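You operate a simulated robot arm through the tools that you are given. There is no shell and no other tool.

You run a simulated robot arm. Do the job below in one go: nothing can be reset, and whatever is moved stays where it is left.

JOB
Set the current to 3 and join the two clamped thick rods.
Fine: guard closed and white lever on Press, then hold the green button.

Only the result counts: the job must be done as asked and must still hold three seconds after the hand-in. Knocking over, shifting, dropping, spilling or breaking anything else fails it.

ROBOT AND FRAMES
A 7-joint arm with a two-finger parallel gripper, fixed in place. Base frame: the origin is at the foot of the arm, x ahead of it, y to its left, z up. Units: m, degrees, N and s.
Its first joint turns from -132.0 to 132.0 degrees. Payload 3.91 kg.
The tool frame sits at the grasp point between the pads (the TCP): z along the fingers, y along the line on which they close. The tips reach 0.03 m beyond it. The gripper opens to 0.11 m. The fingers are 0.02 m wide and 0.01 m thick; the gripper's body (0.048 by 0.112 m) begins 0.055 m behind the TCP.
Orientation is that of the tool frame in the base frame, as [roll, pitch, yaw] about the fixed x, y, z axes, in that order (R = Rz(yaw) Ry(pitch) Rx(roll)). With the fingers straight down and closing along the base's y, the tool's x points along the base's -x, its y along +y and its z along -z.

CONTROLS
- The arm moves only by the tool nudge_tool. Its argument "plan" is a list of rows, each a list of 6 numbers: the shift along the tool's x, y, z in m, then the turn, a rotation vector about the tool's x, y, z in degrees. In form: [[dx, dy, dz, rx, ry, rz], ...]. A call has 1 to 20 rows; each row shifts and turns the commanded pose from where the row before left it, along the tool's axes as they then stand. "gripper" is the closure, from 0 (fully open) to 1 (shut), set as the call begins (left out, the last holds). Each row takes 0.2 s and may step no farther than 0.05 m and 8.6 degrees from the row before; otherwise, or with a gripper value out of range, the whole call is refused. Where a pose cannot be reached the arm comes as near as it can. A force on the tool above 50 N (or 10 N above the force at the start of the call, whichever is more), or a blocked arm, ends the call early, and 0.2 s more pass. Each finger travels about 0.108 m/s and halts on what it meets, pressing with about 28 N; the grip force reading is that of the motor and also rises with nothing between the fingers. The clock runs only during rows and for 0.2 s after the last one: add rows that do not move to give the fingers time. The reply holds the time, the measured pose of the TCP, the force on the tool along the base axes, the opening and the grip force, in the units named above and with some noise, with the torque about the TCP (base axes, N m) and any sound that the robot's microphone picked up.
- Cameras (640 x 400 px; columns grow to the right, rows downward): "scene" is fixed at [0.2188, 0.6495, 1.5191]; the picture's right is [0.04, -1.00, 0.00], its down [-0.93, -0.04, -0.36] and it looks along [0.36, 0.02, -0.93] (base axes); focal length 336 px, centre (320, 200). "wrist" rides on the gripper at [0.072, 0.017, -0.103] in the tool frame; the picture's right is [-0.23, 0.97, 0.00], its down [-0.76, -0.18, -0.62] and it looks along [-0.61, -0.14, 0.78] (tool axes); focal length 222 px, centre (320, 200). There is no depth. A picture from a camera that has moved, and an enlarged one, comes with that camera's place and axes in the base frame and with its lens.
- get_image(camera): a new picture of that camera. It takes no simulated time.
- zoom(camera, box): a new picture of the part [left, top, right, bottom] of that camera's present view, enlarged. It takes no simulated time.
- close_job(): hands the job in; it is judged then, once.

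Places have to be worked out from the pictures, the camera data and where the tool is seen. Open the gripper and draw the arm clear of the work before you hand the job in, unless the task says otherwise.

The tools are called as a command line: name --pt "numbers of a row" for each row, then --argument value for the rest, lists and objects as JSON in quotes. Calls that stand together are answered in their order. nudge_tool: Moves the arm, as the interface text tells. Its arguments: {"type":"object","properties":{"plan":{"type":"array"},"gripper":{"type":"number"}},"required":["plan"]} The other tools are called the same way: get_image (camera) takes a picture; zoom (camera, box) takes an enlarged picture of a part of a camera's view; close_job () hands the job in.

At the start:

```text
time: 0.0
tool_pos: [0.3782, 0.5235, 1.2306]
ee_rot: [180.0, 0.0, -179.9]
ft_force: [0.5, 0.8, -0.1]
moment: [-0.01, -0.02, -0.01]
finger_gap: 0.11
finger_force: 0.1
```

scene: 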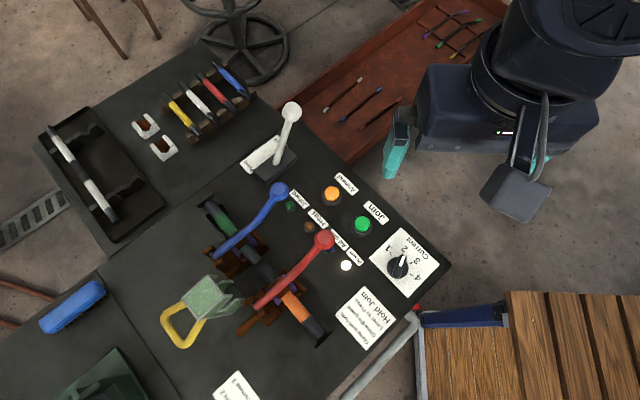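
wrist: 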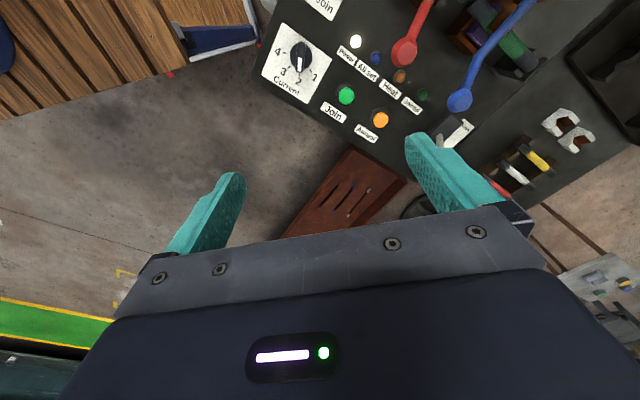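

I'll start by looking closely at the machine's panel, its labels and the clamps.

zoom --camera "scene" --box '[320, 160, 460, 360]'

zoom --camera "scene" --box '[150, 170, 350, 370]'

zoom --camera "scene" --box '[220, 90, 320, 200]'

zoom --camera "wrist" --box '[250, 0, 550, 190]'

zoom --camera "scene" --box '[180, 320, 300, 400]'

```text
2.00 times, centred on (390, 260) of scene
camera zoom: at [0.2188, 0.6495, 1.5191], right [0.04, -1.0, 0.0], down [-0.93, -0.04, -0.36], along [0.36, 0.02, -0.93], focal length 671 px, centre (180, 80)
```

zoom: 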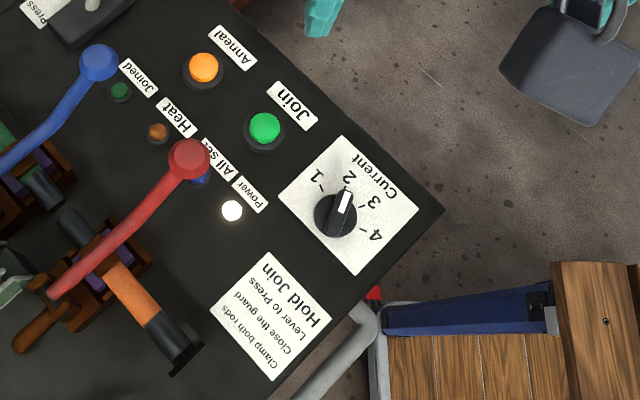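

```text
2.00 times, centred on (250, 270) of scene
camera zoom: at [0.2188, 0.6495, 1.5191], right [0.04, -1.0, 0.0], down [-0.93, -0.04, -0.36], along [0.36, 0.02, -0.93], focal length 671 px, centre (460, 60)
```

zoom: 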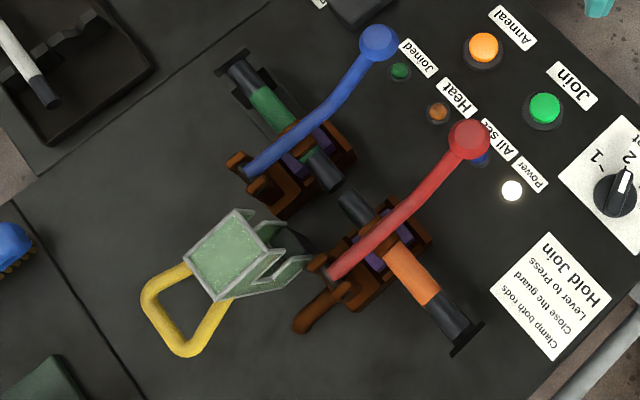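

```text
3.64 times, centred on (270, 145) of scene
camera zoom: at [0.2188, 0.6495, 1.5191], right [0.04, -1.0, 0.0], down [-0.93, -0.04, -0.36], along [0.36, 0.02, -0.93], focal length 1220 px, centre (502, 400)
```

zoom: 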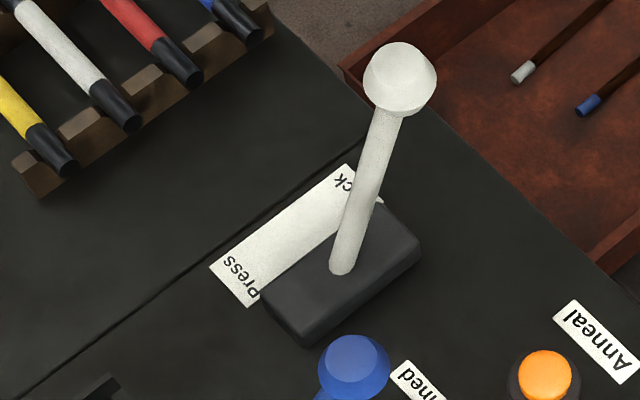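

```text
2.11 times, centred on (400, 95) of wrist
camera zoom: at [0.3059, 0.5425, 1.3337], right [0.23, 0.97, 0.0], down [0.76, -0.18, 0.62], along [0.61, -0.14, -0.78], focal length 468 px, centre (152, 421)
```

zoom: 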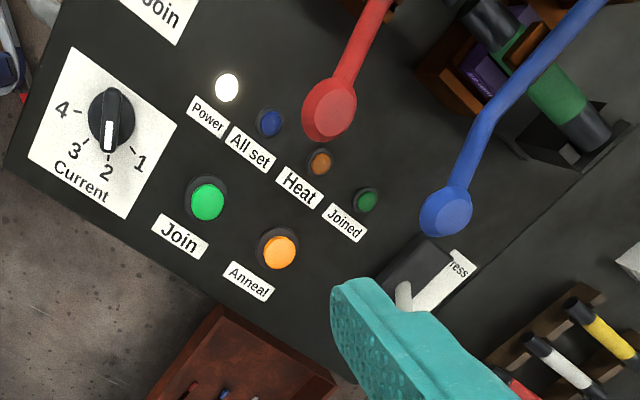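

```text
5.00 times, centred on (240, 360) of scene
camera zoom: at [0.2188, 0.6495, 1.5191], right [0.04, -1.0, 0.0], down [-0.93, -0.04, -0.36], along [0.36, 0.02, -0.93], focal length 1678 px, centre (720, -600)
```

zoom: 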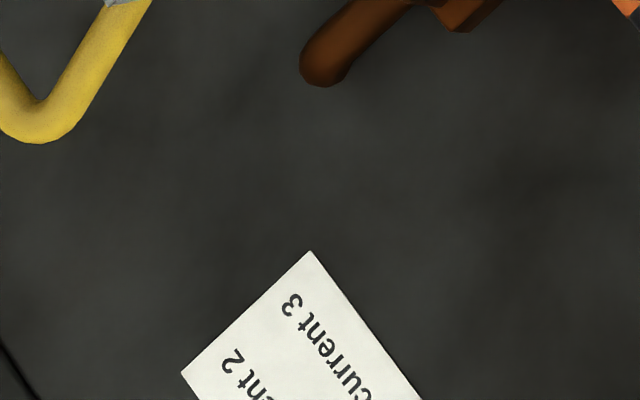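

The dial (now at 2) comes out near (0.349, 0.496, 0.816), the green Join button near (0.44, 0.57) and the lever base near (0.57, 0.77), with the lever leaning to Back. I'll move the wrist camera toward the guard to see it from another angle, staying high.

nudge_tool --pt "0.0253 0.0363 0.0033 0 0 0" --pt "0.0253 0.0363 0.0033 0 0 0" --pt "0.0253 0.0363 0.0033 0 0 0" --pt "0.0253 0.0363 0.0033 0 0 0" --pt "0.0253 0.0363 0.0033 0 0 0" --pt "0.0253 0.0363 0.0033 0 0 0" --pt "0.0253 0.0363 0.0033 0 0 0" --pt "0.0253 0.0363 0.0033 0 0 0" --pt "0.0253 0.0363 0.0033 0 0 0" --pt "0 0 0 0 0 0" --gripper 1

get_image --camera "wrist"

get_image --camera "scene"

```text
time: 2.2
tool_pos: [0.1498, 0.8539, 1.2016]
ee_rot: [180.0, 0.0, 179.9]
ft_force: [0.3, 0.0, 0.6]
moment: [0.0, 0.01, 0.03]
finger_gap: 0.0
finger_force: 28.1
```

```text
taken
camera wrist: at [0.0779, 0.8705, 1.3051], right [0.23, 0.97, 0.0], down [0.76, -0.18, 0.62], along [0.61, -0.14, -0.78], focal length 222 px, centre (320, 200)
```

wrist: 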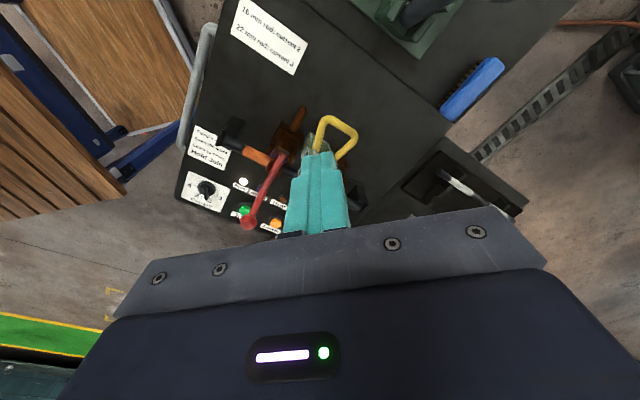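

```text
taken
```

scene: 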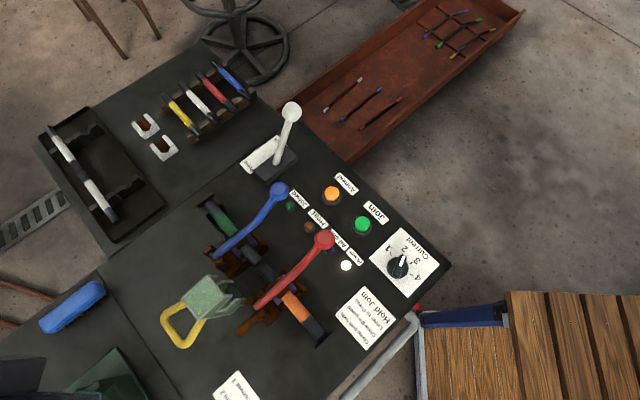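

The gripper fills the lower half of the wrist view, so I'll zoom on the guard handle here to triangulate it.

zoom --camera "wrist" --box '[260, 80, 400, 240]'

zoom --camera "scene" --box '[150, 250, 270, 360]'

zoom --camera "wrist" --box '[160, 80, 320, 240]'

```text
2.50 times, centred on (330, 160) of wrist
camera zoom: at [0.0779, 0.8705, 1.3051], right [0.23, 0.97, 0.0], down [0.76, -0.18, 0.62], along [0.61, -0.14, -0.78], focal length 555 px, centre (295, 300)
```

zoom: 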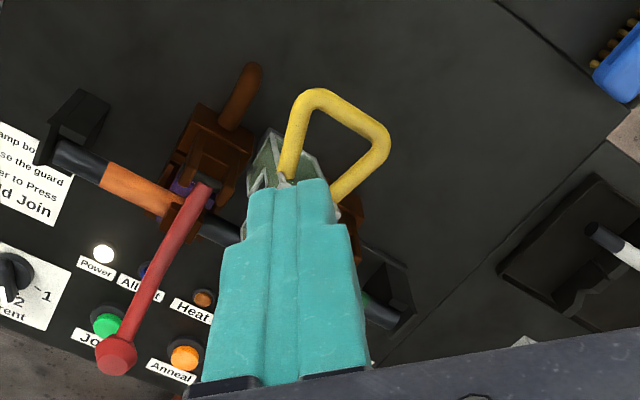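

```text
3.64 times, centred on (210, 305) of scene
camera zoom: at [0.2188, 0.6495, 1.5191], right [0.04, -1.0, 0.0], down [-0.93, -0.04, -0.36], along [0.36, 0.02, -0.93], focal length 1220 px, centre (720, -182)
```

zoom: 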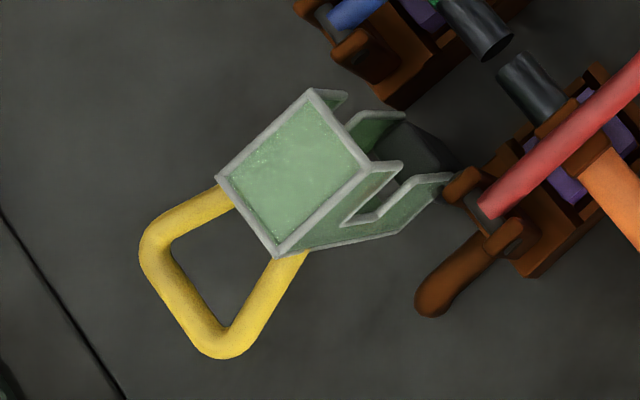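

```text
2.50 times, centred on (240, 160) of wrist
camera zoom: at [0.0779, 0.8705, 1.3051], right [0.23, 0.97, 0.0], down [0.76, -0.18, 0.62], along [0.61, -0.14, -0.78], focal length 555 px, centre (520, 300)
```

zoom: 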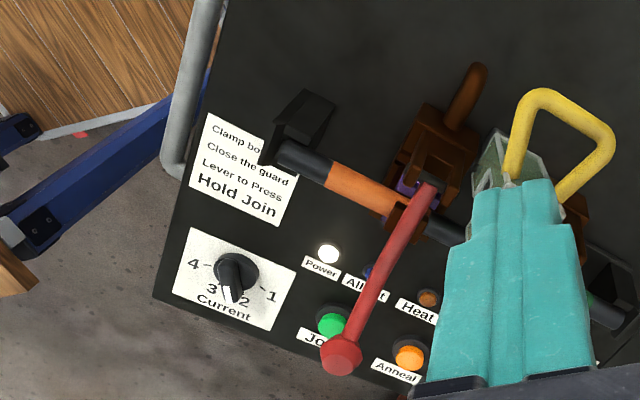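

The guard is flipped back, with its yellow handle at about z 0.97 between (0.229, 0.891) and (0.189, 0.858). The rods are at about z 0.89. I'll move so the wrist camera sits above the guard and hinge for a clearer view.

nudge_tool --pt "-0.04 -0.007 0.02 0 0 0" --pt "-0.04 -0.007 0.02 0 0 0" --pt "-0.04 -0.007 0.02 0 0 0" --pt "-0.04 -0.007 0.02 0 0 0" --pt "0 0 0 0 0 0"

get_image --camera "wrist"

zoom --camera "wrist" --box '[200, 0, 440, 160]'

```text
time: 3.4
tool_pos: [0.3097, 0.8277, 1.1231]
ee_rot: [-180.0, 0.1, -180.0]
ft_force: [-0.8, 0.2, -0.1]
moment: [0.01, -0.01, 0.01]
finger_gap: 0.0
finger_force: 27.8
```

```text
taken
camera wrist: at [0.2366, 0.844, 1.2265], right [0.23, 0.97, 0.0], down [0.76, -0.18, 0.62], along [0.61, -0.14, -0.78], focal length 222 px, centre (320, 200)
```

wrist: 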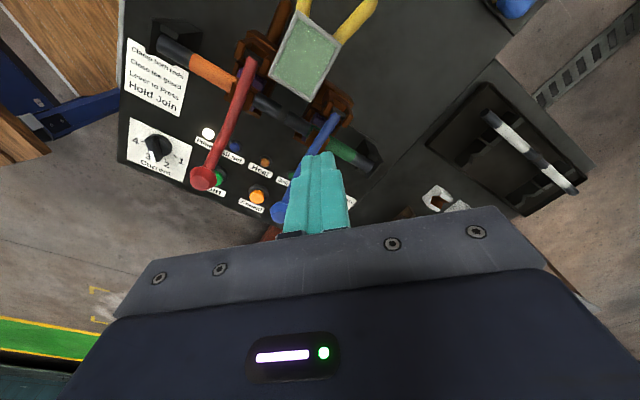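

```text
2.50 times, centred on (320, 80) of wrist
camera zoom: at [0.2366, 0.844, 1.2265], right [0.23, 0.97, 0.0], down [0.76, -0.18, 0.62], along [0.61, -0.14, -0.78], focal length 555 px, centre (320, 500)
```

zoom: 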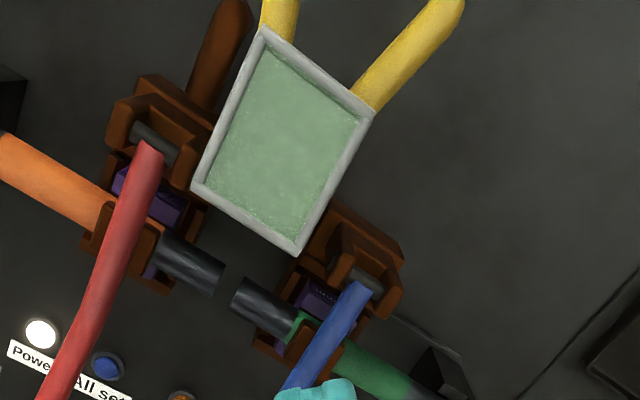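

The guard hood is at n≈-0.09 behind the joint, where n=(0.707,-0.707) points toward the panel, and hinges near z 0.88 along the rod direction (45°). The red and blue clamp handles sit either side, with knobs near z 0.97. I'll set the dial first, so I'll move above it for a close look.

nudge_tool --pt "-0.005 -0.042 0.01 0 0 0" --pt "-0.005 -0.042 0.01 0 0 0" --pt "-0.005 -0.042 0.01 0 0 0" --pt "-0.005 -0.042 0.01 0 0 0" --pt "-0.005 -0.042 0.01 0 0 0" --pt "-0.005 -0.042 0.02 0 0 0" --pt "-0.005 -0.042 0.02 0 0 0" --pt "-0.005 -0.042 0.02 0 0 0" --pt "0 0 0 0 0 0"

get_image --camera "wrist"

zoom --camera "wrist" --box '[240, 40, 400, 160]'

get_image --camera "scene"

```text
time: 5.4
tool_pos: [0.3506, 0.4899, 1.0117]
ee_rot: [179.9, 0.0, -180.0]
ft_force: [0.3, 0.6, 0.0]
moment: [0.01, -0.02, -0.03]
finger_gap: 0.0
finger_force: 27.9
```

```text
taken
camera wrist: at [0.2789, 0.5056, 1.1145], right [0.23, 0.97, 0.0], down [0.76, -0.18, 0.62], along [0.61, -0.14, -0.78], focal length 222 px, centre (320, 200)
```

wrist: 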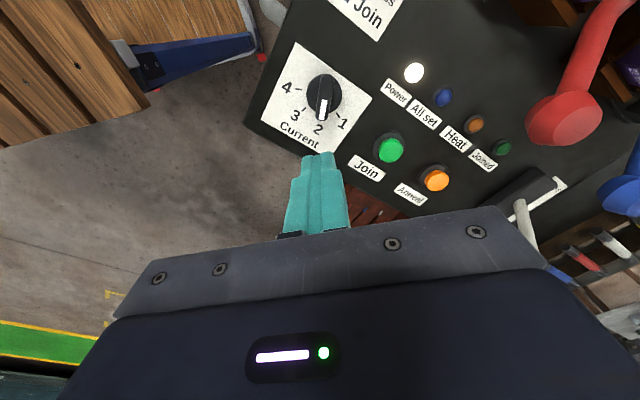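

```text
3.33 times, centred on (320, 100) of wrist
camera zoom: at [0.2789, 0.5056, 1.1145], right [0.23, 0.97, 0.0], down [0.76, -0.18, 0.62], along [0.61, -0.14, -0.78], focal length 740 px, centre (320, 533)
```

zoom: 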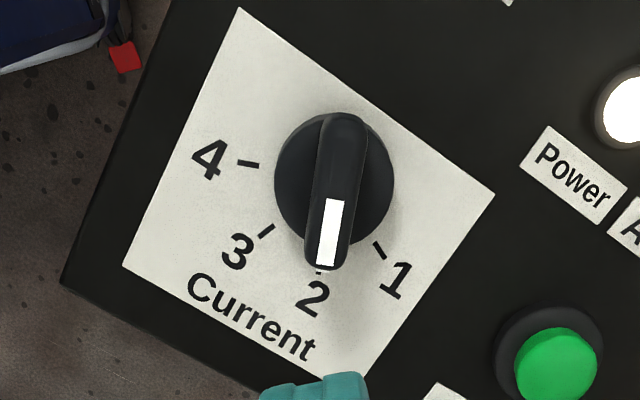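

```text
taken
```

scene: 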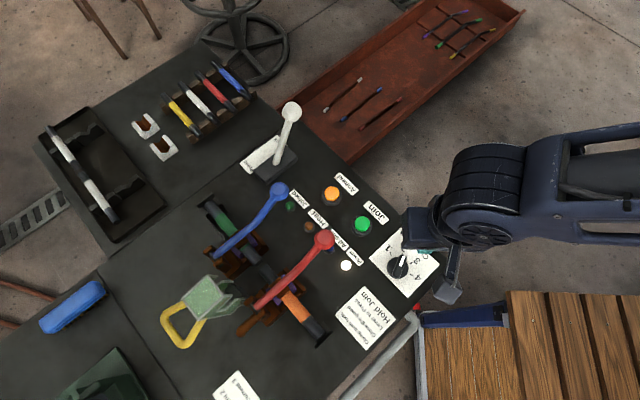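

The dial's bar grip is centred near (0.347, 0.496), with its top at about z 0.845, and it points along -20° (mark 2). Mark 3 lies roughly 40–45° further clockwise seen from above. I'll align the gripper across the bar, open it partly and come down to just above.

nudge_tool --pt "0.004 0.006 0.0 0 0 7" --pt "0 0 0.02 0 0 7" --pt "0 0 0.04 0 0 7" --pt "0 0 0.04 0 0 0" --pt "0 0 0 0 0 0" --pt "0 0 0 0 0 0" --gripper 0.5

get_image --camera "wrist"

zoom --camera "scene" --box '[340, 200, 480, 320]'

```text
time: 6.8
tool_pos: [0.3464, 0.4962, 0.9151]
ee_rot: [179.9, -0.1, 159.0]
ft_force: [0.0, 0.6, -0.2]
moment: [0.0, 0.01, -0.01]
finger_gap: 0.055
finger_force: 0.0
```

```text
taken
camera wrist: at [0.2855, 0.5371, 1.0178], right [0.56, 0.83, 0.0], down [0.65, -0.44, 0.62], along [0.52, -0.35, -0.78], focal length 222 px, centre (320, 200)
```

wrist: 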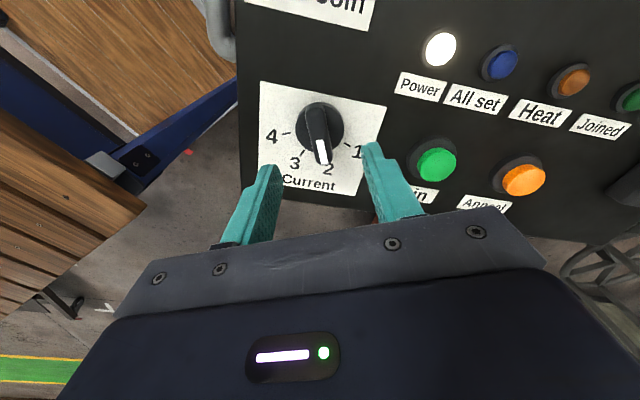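

```text
3.33 times, centred on (410, 260) of scene
camera zoom: at [0.2188, 0.6495, 1.5191], right [0.04, -1.0, 0.0], down [-0.93, -0.04, -0.36], along [0.36, 0.02, -0.93], focal length 1119 px, centre (20, 0)
```

zoom: 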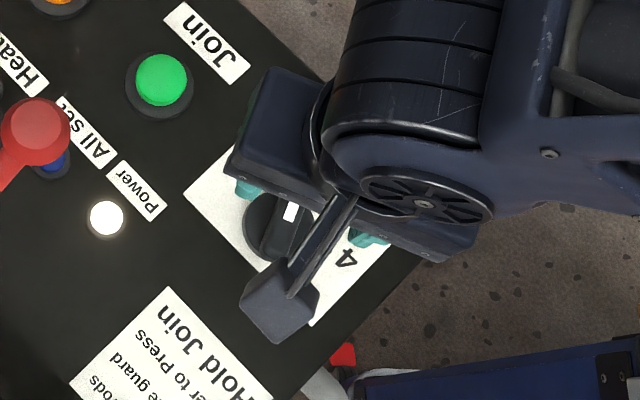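

The bar grip is centred between the open fingers, since the TCP axis projects onto its middle. I'll lower to tips about z 0.828 and close on the bar.

nudge_tool --pt "0 0 0.03 0 0 0" --pt "0 0 0.015 0 0 0" --pt "0 0 0.01 0 0 0" --pt "0 0 0 0 0 0"

zoom --camera "wrist" --box '[220, 60, 460, 220]'

```text
time: 7.8
tool_pos: [0.3458, 0.4954, 0.8586]
ee_rot: [180.0, 0.0, 158.8]
ft_force: [-0.6, -0.2, 0.0]
moment: [0.01, 0.02, -0.03]
finger_gap: 0.0549
finger_force: 0.2
```

```text
2.50 times, centred on (340, 140) of wrist
camera zoom: at [0.2851, 0.537, 0.961], right [0.56, 0.83, 0.0], down [0.65, -0.44, 0.62], along [0.52, -0.35, -0.78], focal length 555 px, centre (270, 350)
```

zoom: 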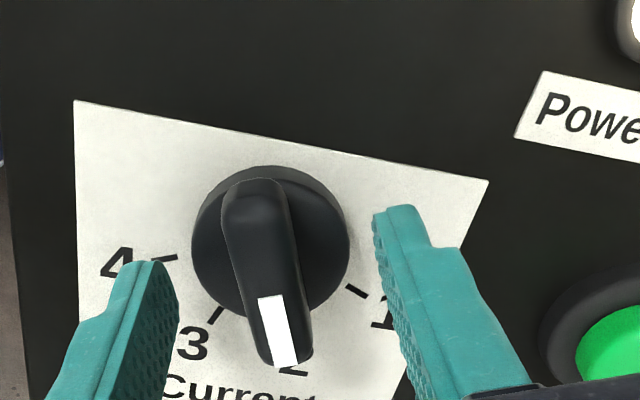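

The bar is between the fingers and lines up with them. I'll close the gripper on it.

nudge_tool --pt "0 0 0 0 0 0" --pt "0 0 0 0 0 0" --pt "0 0 0 0 0 0" --gripper 1

zoom --camera "wrist" --box '[220, 60, 460, 220]'

```text
time: 8.6
tool_pos: [0.3459, 0.496, 0.8574]
ee_rot: [179.9, 0.0, 159.0]
ft_force: [-0.4, 0.6, 1.1]
moment: [0.06, -0.02, -0.03]
finger_gap: 0.0157
finger_force: 28.3
```

```text
2.50 times, centred on (340, 140) of wrist
camera zoom: at [0.285, 0.537, 0.961], right [0.56, 0.83, 0.0], down [0.65, -0.44, 0.62], along [0.52, -0.35, -0.78], focal length 555 px, centre (270, 350)
```

zoom: 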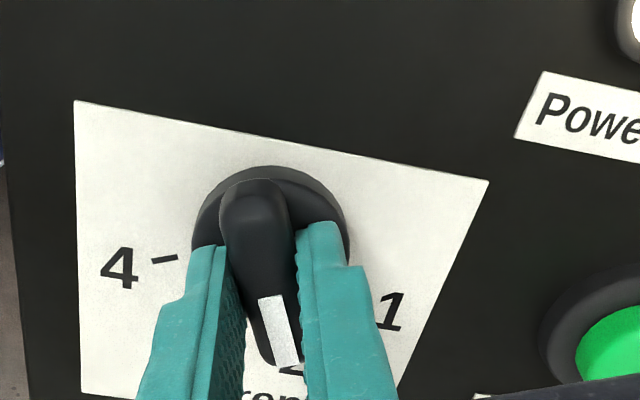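

The bar is held at a 15.7 mm opening with very little side force. I'll turn about 42° toward mark 3 in small steps.

nudge_tool --pt "0 0 0 0 0 6" --pt "0 0 0 0 0 6" --pt "0 0 0 0 0 6" --pt "0 0 0 0 0 6" --pt "0 0 0 0 0 6" --pt "0 0 0 0 0 6" --pt "0 0 0 0 0 6" --pt "0 0 0 0 0 0"

zoom --camera "wrist" --box '[220, 60, 460, 220]'

```text
time: 10.2
tool_pos: [0.3468, 0.4944, 0.858]
ee_rot: [179.9, -0.2, 118.1]
ft_force: [-1.3, 2.2, 3.3]
moment: [-0.29, 0.38, -0.04]
finger_gap: 0.0158
finger_force: 27.7
stopped in row 8: the force on the tool passed its limit at 51 N (the readings are from after the stop); the commanded pose is now the measured one
```

```text
2.50 times, centred on (340, 140) of wrist
camera zoom: at [0.3277, 0.5668, 0.961], right [0.97, 0.26, 0.0], down [0.2, -0.76, 0.62], along [0.16, -0.6, -0.78], focal length 555 px, centre (270, 350)
```

zoom: 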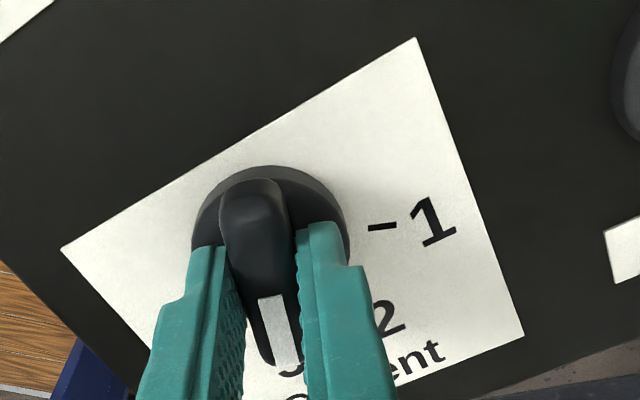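

The dial turned about 41° with the bar, and the force spike at the end may be a detent. I'll open the fingers and check where it settled.

nudge_tool --pt "0 0 0 0 0 0" --pt "0 0 0 0 0 0" --pt "0 0 0 0 0 0" --pt "0 0 -0.04 0 0 0" --pt "0 0 -0.04 0 0 0" --pt "0 0 0 0 0 0" --gripper 0.5

get_image --camera "wrist"

zoom --camera "wrist" --box '[240, 80, 400, 180]'

```text
time: 11.6
tool_pos: [0.3462, 0.4979, 0.9358]
ee_rot: [179.8, -0.3, 118.1]
ft_force: [-1.1, 0.1, -0.6]
moment: [-0.02, -0.01, -0.02]
finger_gap: 0.0553
finger_force: 0.0
```

```text
taken
camera wrist: at [0.3278, 0.5691, 1.04], right [0.97, 0.26, 0.0], down [0.2, -0.76, 0.62], along [0.16, -0.6, -0.78], focal length 222 px, centre (320, 200)
```

wrist: 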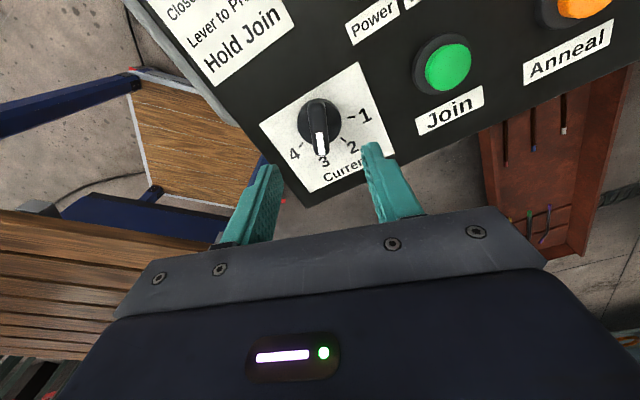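

```text
4.00 times, centred on (320, 130) of wrist
camera zoom: at [0.3278, 0.5691, 1.04], right [0.97, 0.26, 0.0], down [0.2, -0.76, 0.62], along [0.16, -0.6, -0.78], focal length 888 px, centre (320, 480)
```

zoom: 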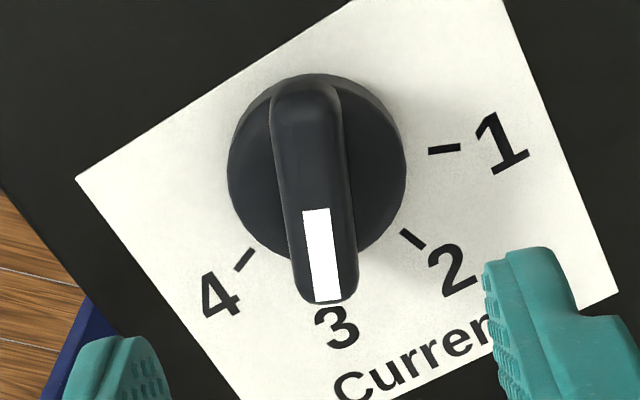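

The pointer sits on 3 at about -69°, matching tick 3. Next I'll close the fingers, rise, turn the tool square to the machine (tool x = -n) and travel over the top to just behind the guard handle.

nudge_tool --pt "0 0 -0.05 0 0 -5.6" --pt "0 0 -0.05 0 0 -5.6" --pt "0 0 -0.05 0 0 -5.6" --pt "0 0 -0.02 0 0 0" --pt "0.0455 0.0188 0 0 0 0" --pt "0.0455 0.0188 0 0 0 0" --pt "0.0455 0.0188 0 0 0 0" --pt "0.0455 0.0188 0 0 0 0" --pt "0.0455 0.0188 0 0 0 0" --pt "0.0455 0.0188 0 0 0 0" --pt "0.0455 0.0188 0 0 0 0" --pt "0.0455 0.0188 0 0 0 0" --pt "0.0455 0.0188 0 0 0 0" --pt "0 0 0 0 0 0" --gripper 1

get_image --camera "wrist"

get_image --camera "scene"

```text
time: 14.6
tool_pos: [0.1773, 0.9017, 1.1094]
ee_rot: [179.9, -0.1, 134.9]
ft_force: [-0.4, -0.1, 0.8]
moment: [0.03, 0.01, 0.03]
finger_gap: 0.0
finger_force: 28.2
```

```text
taken
camera wrist: at [0.1387, 0.9652, 1.2123], right [0.85, 0.53, 0.0], down [0.41, -0.67, 0.62], along [0.33, -0.53, -0.78], focal length 222 px, centre (320, 200)
```

wrist: 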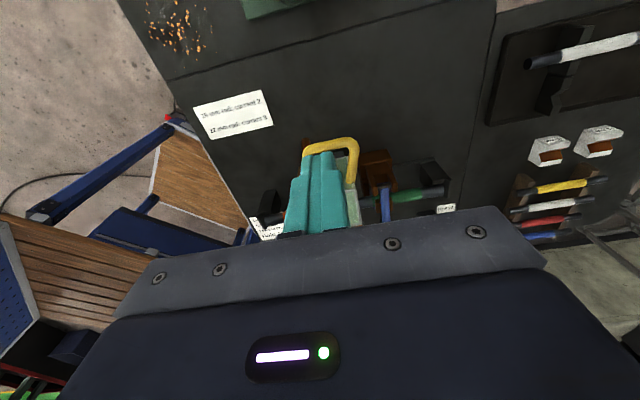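

```text
taken
```

scene: 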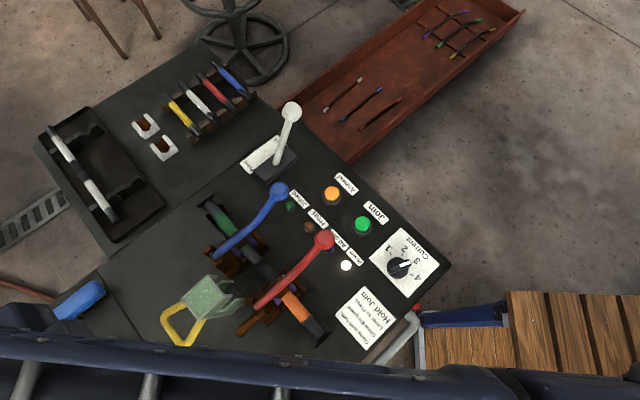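

The bar projects at (0.208, 0.876, 0.971), matching my earlier estimate, and the tool is about 4 cm behind it. I'll descend so the closed fingertips sit just below bar height behind it.

nudge_tool --pt "0 0.004 0.045 0 0 0" --pt "0 0 0.045 0 0 0" --pt "0 0 0.039 0 0 0" --pt "0 0 0 0 0 0"

get_image --camera "wrist"

get_image --camera "scene"

```text
time: 15.6
tool_pos: [0.1805, 0.9086, 0.9808]
ee_rot: [179.9, -0.1, 134.8]
ft_force: [0.2, -0.5, -0.1]
moment: [-0.02, -0.01, -0.04]
finger_gap: 0.0
finger_force: 28.1
```

```text
taken
camera wrist: at [0.1413, 0.9708, 1.0837], right [0.85, 0.53, 0.0], down [0.41, -0.67, 0.62], along [0.33, -0.53, -0.78], focal length 222 px, centre (320, 200)
```

wrist: 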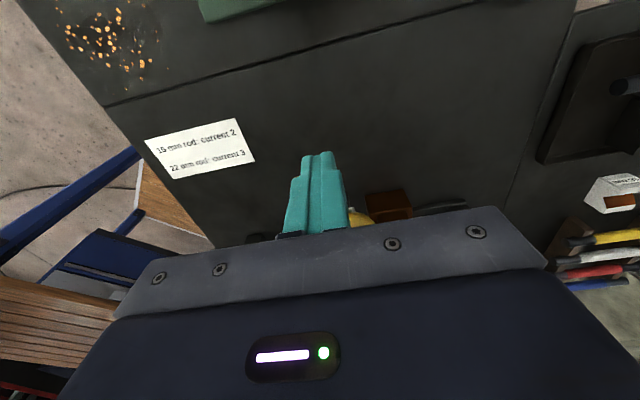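

```text
taken
```

scene: 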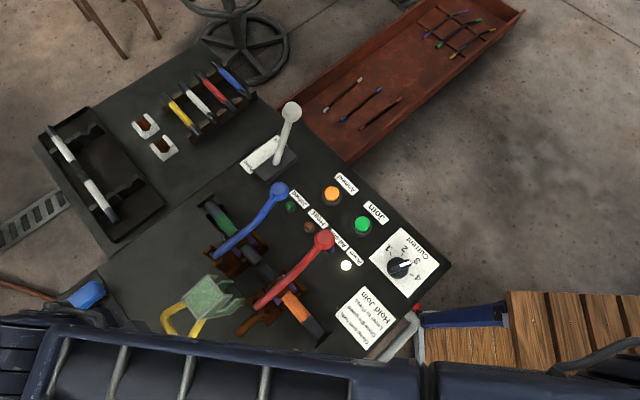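

No contact yet. I'll push the handle forward along its arc, first part only, and watch the force.

nudge_tool --pt "-0.013 -0.001 0 0 0 0" --pt "-0.013 -0.001 0 0 0 0" --pt "-0.012 0 -0.007 0 0 0" --pt "-0.013 0 -0.007 0 0 0" --pt "-0.015 0 -0.005 0 0 0" --pt "-0.014 0 -0.004 0 0 0" --pt "0 0 0 0 0 0"

get_image --camera "scene"

get_image --camera "wrist"

```text
time: 17.2
tool_pos: [0.2356, 0.8491, 1.0009]
ee_rot: [179.9, -0.1, 134.9]
ft_force: [-0.9, 0.4, 0.2]
moment: [0.0, 0.03, 0.02]
finger_gap: 0.0
finger_force: 27.9
```

```text
taken
```

scene: 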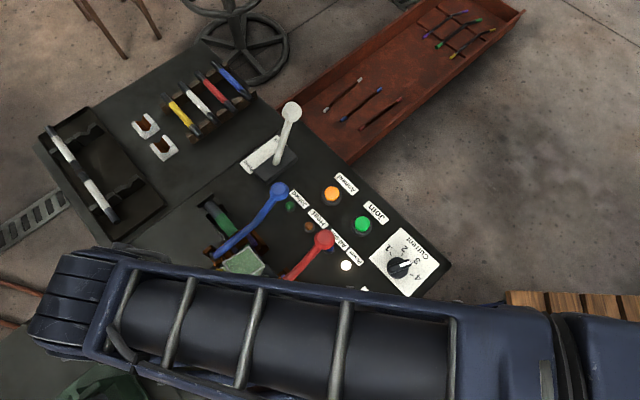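

```text
taken
camera wrist: at [0.1967, 0.9112, 1.1053], right [0.85, 0.53, 0.0], down [0.41, -0.67, 0.62], along [0.33, -0.53, -0.78], focal length 222 px, centre (320, 200)
```

wrist: 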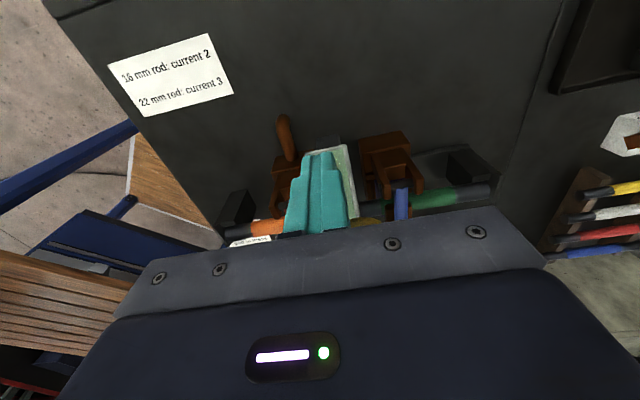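

The guard is swinging forward easily with nearly no force. I'll continue the arc toward closed.

nudge_tool --pt "-0.015 0 0 0 0 0" --pt "-0.015 0 0 0 0 0" --pt "-0.015 0 0.002 0 0 0" --pt "-0.015 0 0.003 0 0 0" --pt "-0.014 0 0.006 0 0 0" --pt "-0.013 0 0.007 0 0 0" --pt "-0.012 0 0.008 0 0 0" --pt "-0.01 0 0.007 0 0 0" --pt "0 0 0 0 0 0"

get_image --camera "scene"

get_image --camera "wrist"

```text
time: 19.2
tool_pos: [0.3123, 0.7722, 0.9711]
ee_rot: [179.8, -0.1, 135.0]
ft_force: [-0.1, 0.2, 0.1]
moment: [-0.01, 0.02, 0.01]
finger_gap: 0.0
finger_force: 27.7
```

```text
taken
```

scene: 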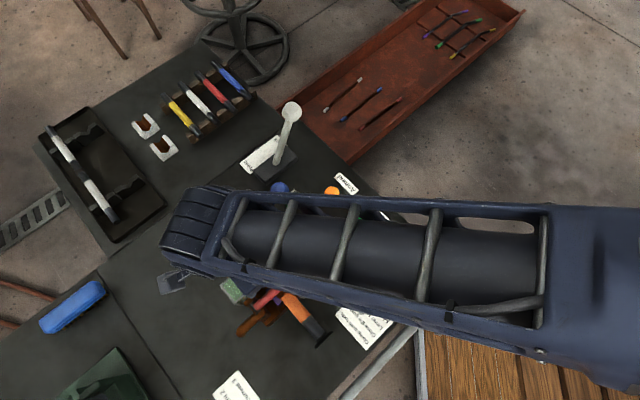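

```text
taken
camera wrist: at [0.2733, 0.8342, 1.0738], right [0.85, 0.53, 0.0], down [0.41, -0.67, 0.62], along [0.33, -0.53, -0.78], focal length 222 px, centre (320, 200)
```

wrist: 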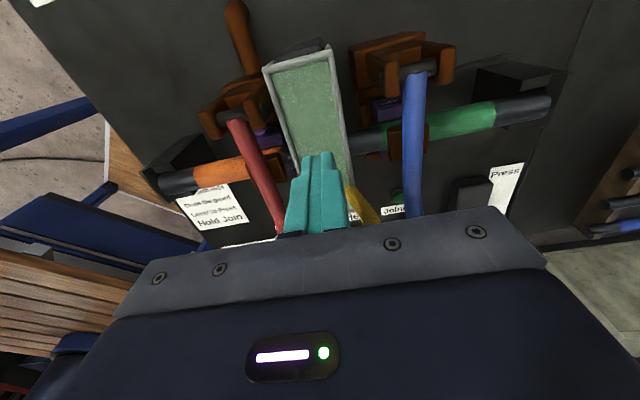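

The guard has swung over the rods and the force is zero. I'll rise and back off to inspect whether it is fully closed.

nudge_tool --pt "0.01 0 -0.03 0 0 0" --pt "0.03 0 -0.04 0 0 0" --pt "0.02 0 -0.045 0 0 0" --pt "0.02 0 -0.045 0 0 0" --pt "0 0 0 0 0 0"

get_image --camera "wrist"

zoom --camera "wrist" --box '[200, 60, 440, 220]'

get_image --camera "scene"

```text
time: 20.4
tool_pos: [0.255, 0.8289, 1.1288]
ee_rot: [179.8, -0.2, 135.0]
ft_force: [0.4, -0.5, 0.3]
moment: [-0.02, 0.0, -0.04]
finger_gap: 0.0003
finger_force: 28.0
```

```text
taken
camera wrist: at [0.2175, 0.892, 1.2318], right [0.85, 0.53, 0.0], down [0.41, -0.67, 0.62], along [0.33, -0.53, -0.78], focal length 222 px, centre (320, 200)
```

wrist: 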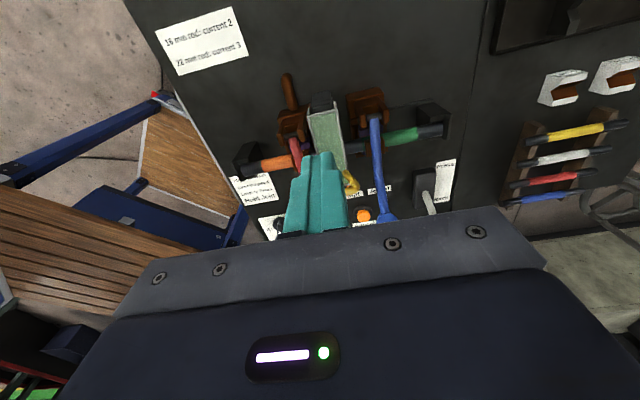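

```text
2.50 times, centred on (320, 140) of wrist
camera zoom: at [0.2175, 0.892, 1.2318], right [0.85, 0.53, 0.0], down [0.41, -0.67, 0.62], along [0.33, -0.53, -0.78], focal length 555 px, centre (320, 350)
```

zoom: 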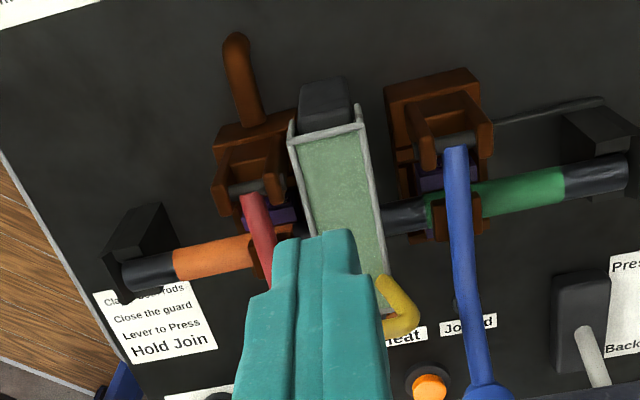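

```text
taken
```

scene: 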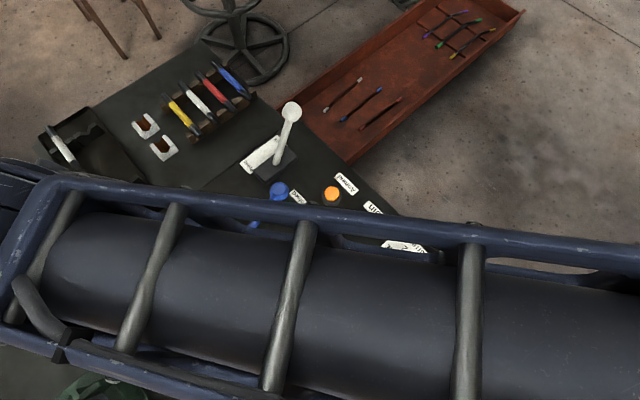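

The hood now straddles the rods and the handle points forward. I'll move over to the lever's Back side, which also uncovers the scene view of the guard.

nudge_tool --pt "-0.0427 0.0196 0 0 0 0" --pt "-0.0427 0.0196 0 0 0 0" --pt "-0.0427 0.0196 0 0 0 0" --pt "-0.0427 0.0196 0 0 0 0" --pt "-0.0427 0.0196 0 0 0 0" --pt "-0.0427 0.0196 0 0 0 0" --pt "-0.0427 0.0196 0 0 0 0" --pt "-0.0427 0.0196 0 0 0 0" --pt "-0.0427 0.0196 0 0 0 0" --pt "0 0 0 0 0 0"

get_image --camera "wrist"

get_image --camera "scene"

zoom --camera "scene" --box '[180, 190, 360, 350]'

```text
time: 22.6
tool_pos: [0.6541, 0.6801, 1.1282]
ee_rot: [179.8, -0.2, 135.0]
ft_force: [-0.1, 0.2, -0.2]
moment: [-0.02, 0.0, 0.01]
finger_gap: 0.0
finger_force: 27.7
```

```text
taken
camera wrist: at [0.6161, 0.7419, 1.2318], right [0.85, 0.53, 0.0], down [0.41, -0.67, 0.62], along [0.33, -0.53, -0.78], focal length 222 px, centre (320, 200)
```

wrist: 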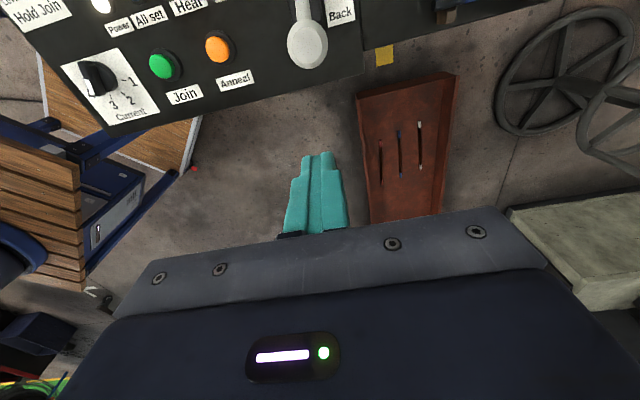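

```text
taken
```

scene: 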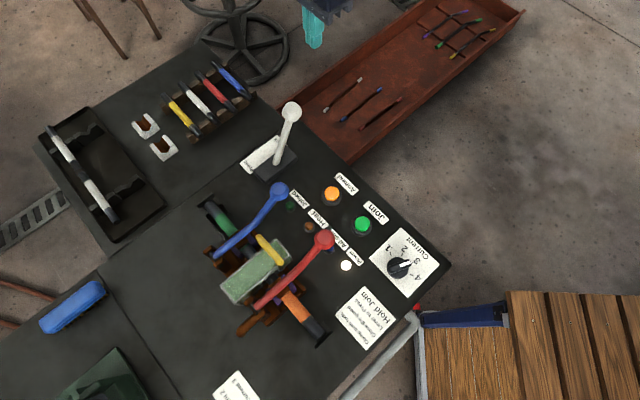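

```text
2.50 times, centred on (270, 270) of scene
camera zoom: at [0.2188, 0.6495, 1.5191], right [0.04, -1.0, 0.0], down [-0.93, -0.04, -0.36], along [0.36, 0.02, -0.93], focal length 839 px, centre (445, 25)
```

zoom: 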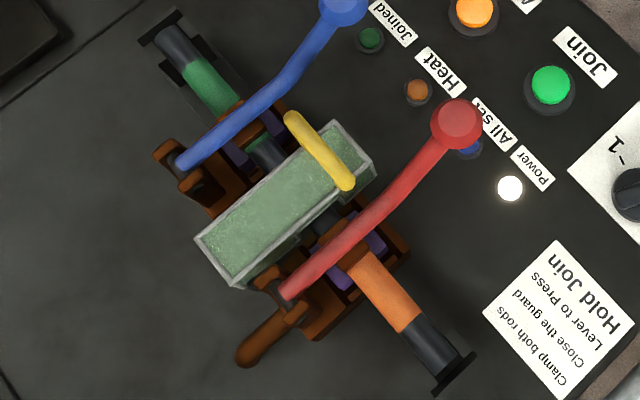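

The guard is closed over the joint, with the handle standing up. The lever knob triangulates to (0.615, 0.724, 0.968), and the tool is on its Back side. I'll descend beside it.

nudge_tool --pt "0 0.003 0.04 0 0 0" --pt "0 0 0.04 0 0 0" --pt "0 0 0.04 0 0 0" --pt "0 0 0.033 0 0 0" --pt "0 0 0 0 0 0"

zoom --camera "scene" --box '[230, 60, 390, 180]'

get_image --camera "wrist"

```text
time: 23.8
tool_pos: [0.6517, 0.6839, 0.9727]
ee_rot: [179.8, -0.2, 134.9]
ft_force: [0.4, 0.6, 0.3]
moment: [0.0, 0.0, 0.0]
finger_gap: 0.0
finger_force: 27.1
```

```text
3.33 times, centred on (310, 120) of scene
camera zoom: at [0.2188, 0.6495, 1.5191], right [0.04, -1.0, 0.0], down [-0.93, -0.04, -0.36], along [0.36, 0.02, -0.93], focal length 1119 px, centre (353, 467)
```

zoom: 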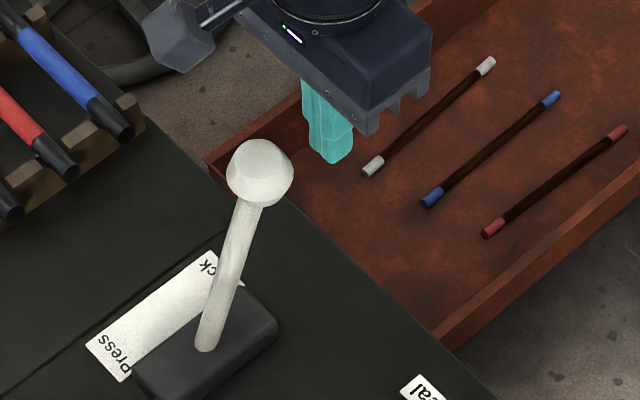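

```text
taken
camera wrist: at [0.6143, 0.7455, 1.0758], right [0.85, 0.53, 0.0], down [0.41, -0.67, 0.62], along [0.33, -0.53, -0.78], focal length 222 px, centre (320, 200)
```

wrist: 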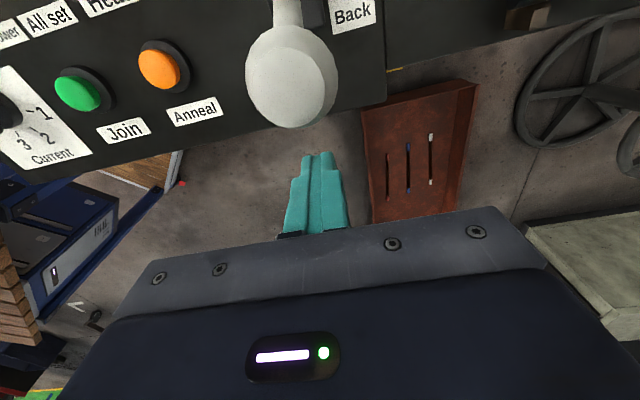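

The finger is in line with the knob and about 2.4 cm away from contact. I'll push it along -n toward Press in small steps.

nudge_tool --pt "0.015 0 0 0 0 0" --pt "0.012 0 0 0 0 0" --pt "0.012 0 0 0 0 0" --pt "0.012 0 0 0 0 0" --pt "0.012 0 0 0 0 0" --pt "0.012 0 0 0 0 0" --pt "0.012 0 0 0 0 0" --pt "0.012 0 0 0 0 0" --pt "0 0 0 0 0 0"

zoom --camera "scene" --box '[200, 60, 400, 200]'

get_image --camera "wrist"

```text
time: 25.8
tool_pos: [0.5833, 0.7532, 0.9759]
ee_rot: [179.8, 0.0, 134.8]
ft_force: [0.4, -0.9, 0.4]
moment: [0.0, -0.03, 0.0]
finger_gap: 0.0
finger_force: 28.2
```

```text
2.86 times, centred on (300, 130) of scene
camera zoom: at [0.2188, 0.6495, 1.5191], right [0.04, -1.0, 0.0], down [-0.93, -0.04, -0.36], along [0.36, 0.02, -0.93], focal length 959 px, centre (377, 400)
```

zoom: 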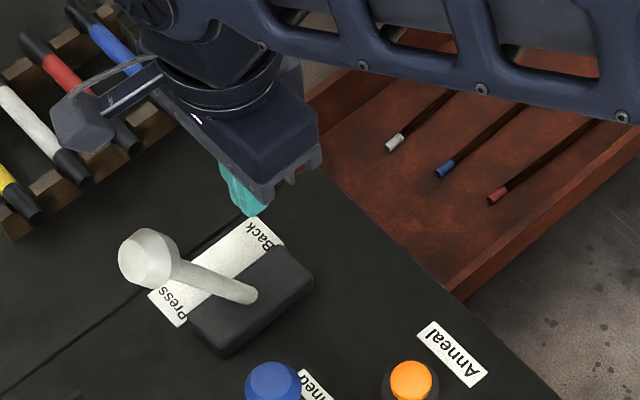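

```text
taken
camera wrist: at [0.5449, 0.8162, 1.0797], right [0.85, 0.53, 0.0], down [0.41, -0.67, 0.62], along [0.33, -0.53, -0.78], focal length 222 px, centre (320, 200)
```

wrist: 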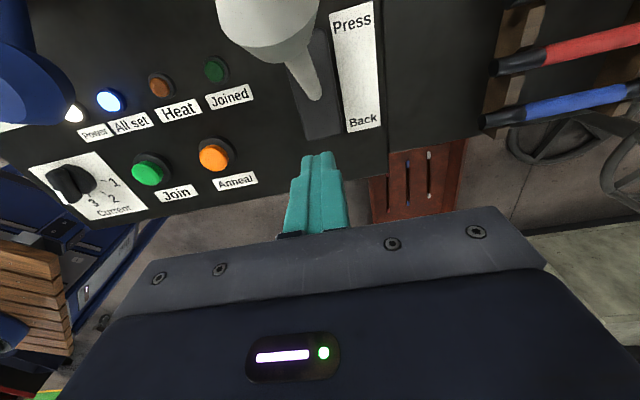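

The lever is on Press and the blue "All set" lamp is lit. The green button triangulates to about (0.434, 0.572, 0.831). The wrist camera would hang over the red knob at this yaw, so I'll rise and turn the tool 90° first.

nudge_tool --pt "-0.02 0 -0.04 0 0 0" --pt "-0.02 0 -0.04 0 0 0" --pt "0 0 -0.045 0 0 0" --pt "0 0 0 0 0 -8.2" --pt "0 0 0 0 0 -8.2" --pt "0 0 0 0 0 -8.2" --pt "0 0 0 0 0 -8.2" --pt "0 0 0 0 0 -8.2" --pt "0 0 0 0 0 -8.2" --pt "0 0 0 0 0 -8.2" --pt "0 0 0 0 0 -8.2" --pt "0 0 0 0 0 -8.2" --pt "0 0 0 0 0 -8.2" --pt "0 0 0 0 0 -8.2" --pt "0 0 0 0 0 0"

```text
time: 29.0
tool_pos: [0.6125, 0.7253, 1.1017]
ee_rot: [179.9, 0.2, -134.8]
ft_force: [0.1, 0.0, 0.3]
moment: [0.02, 0.04, 0.02]
finger_gap: 0.0
finger_force: 27.9
```

The rotation is done at z 1.10. Now I'll translate to above the green button.

nudge_tool --pt "0.0469 0.0036 0 0 0 0" --pt "0.0469 0.0036 0 0 0 0" --pt "0.0469 0.0036 0 0 0 0" --pt "0.0469 0.0036 0 0 0 0" --pt "0.0469 0.0036 0 0 0 0" --pt "0 0 0.04 0 0 0" --pt "0 0 0.04 0 0 0" --pt "0 0 0 0 0 0"

get_image --camera "wrist"

get_image --camera "scene"

```text
time: 30.8
tool_pos: [0.4339, 0.5687, 1.022]
ee_rot: [179.9, 0.2, -135.0]
ft_force: [-0.5, 0.5, -0.3]
moment: [0.02, 0.0, 0.0]
finger_gap: 0.0
finger_force: 27.9
```

```text
taken
camera wrist: at [0.3706, 0.5293, 1.1257], right [-0.53, 0.85, 0.0], down [0.66, 0.41, 0.63], along [0.53, 0.33, -0.78], focal length 222 px, centre (320, 200)
```

wrist: 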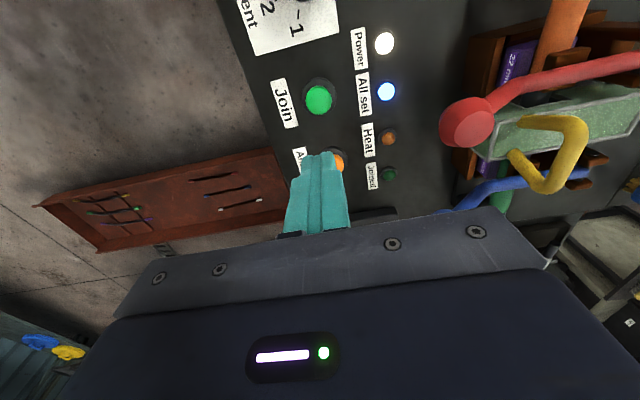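

```text
taken
```

scene: 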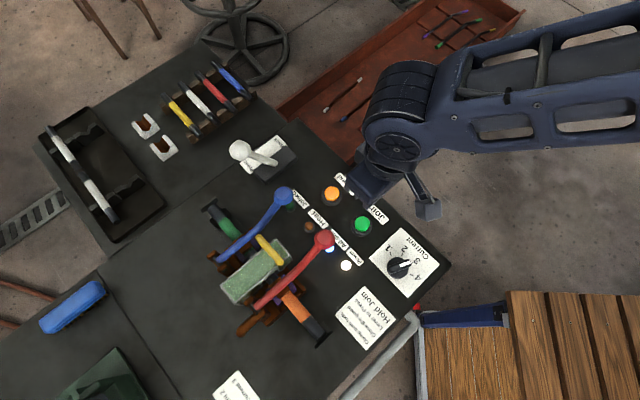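

All set stays lit, and the red knob is well clear to the side. The button centre checks out at (0.434, 0.570), directly below the tool. I'll lower the fingertips to about 2 cm above it.

nudge_tool --pt "0 0 0.04 0 0 0" --pt "0 0 0.04 0 0 0" --pt "0 0 0.04 0 0 0" --pt "0 0 0.02 0 0 0" --pt "0 0 0 0 0 0"

get_image --camera "wrist"

zoom --camera "scene" --box '[280, 160, 460, 290]'

```text
time: 32.0
tool_pos: [0.4351, 0.5722, 0.8837]
ee_rot: [179.9, 0.3, -134.9]
ft_force: [0.0, -0.7, -0.3]
moment: [0.0, -0.02, 0.0]
finger_gap: 0.0001
finger_force: 27.7
```

```text
taken
camera wrist: at [0.3721, 0.5328, 0.9862], right [-0.53, 0.85, 0.0], down [0.66, 0.41, 0.63], along [0.53, 0.33, -0.78], focal length 222 px, centre (320, 200)
```

wrist: 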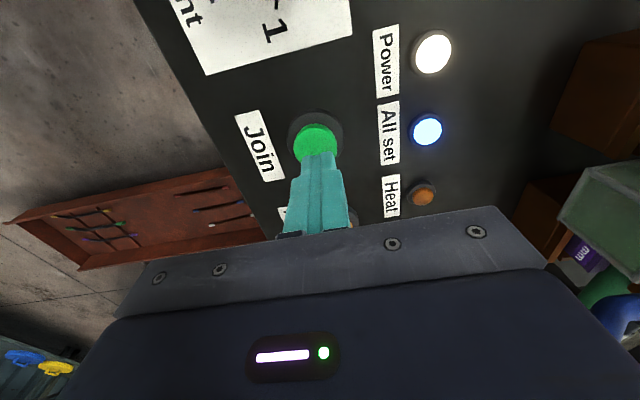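

```text
3.08 times, centred on (370, 225) of scene
camera zoom: at [0.2188, 0.6495, 1.5191], right [0.04, -1.0, 0.0], down [-0.93, -0.04, -0.36], along [0.36, 0.02, -0.93], focal length 1033 px, centre (166, 123)
```

zoom: 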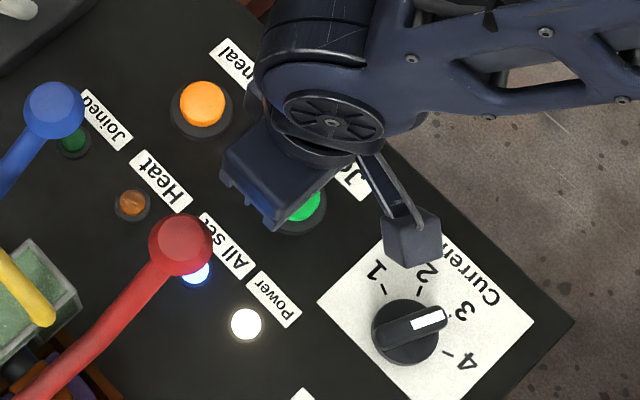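

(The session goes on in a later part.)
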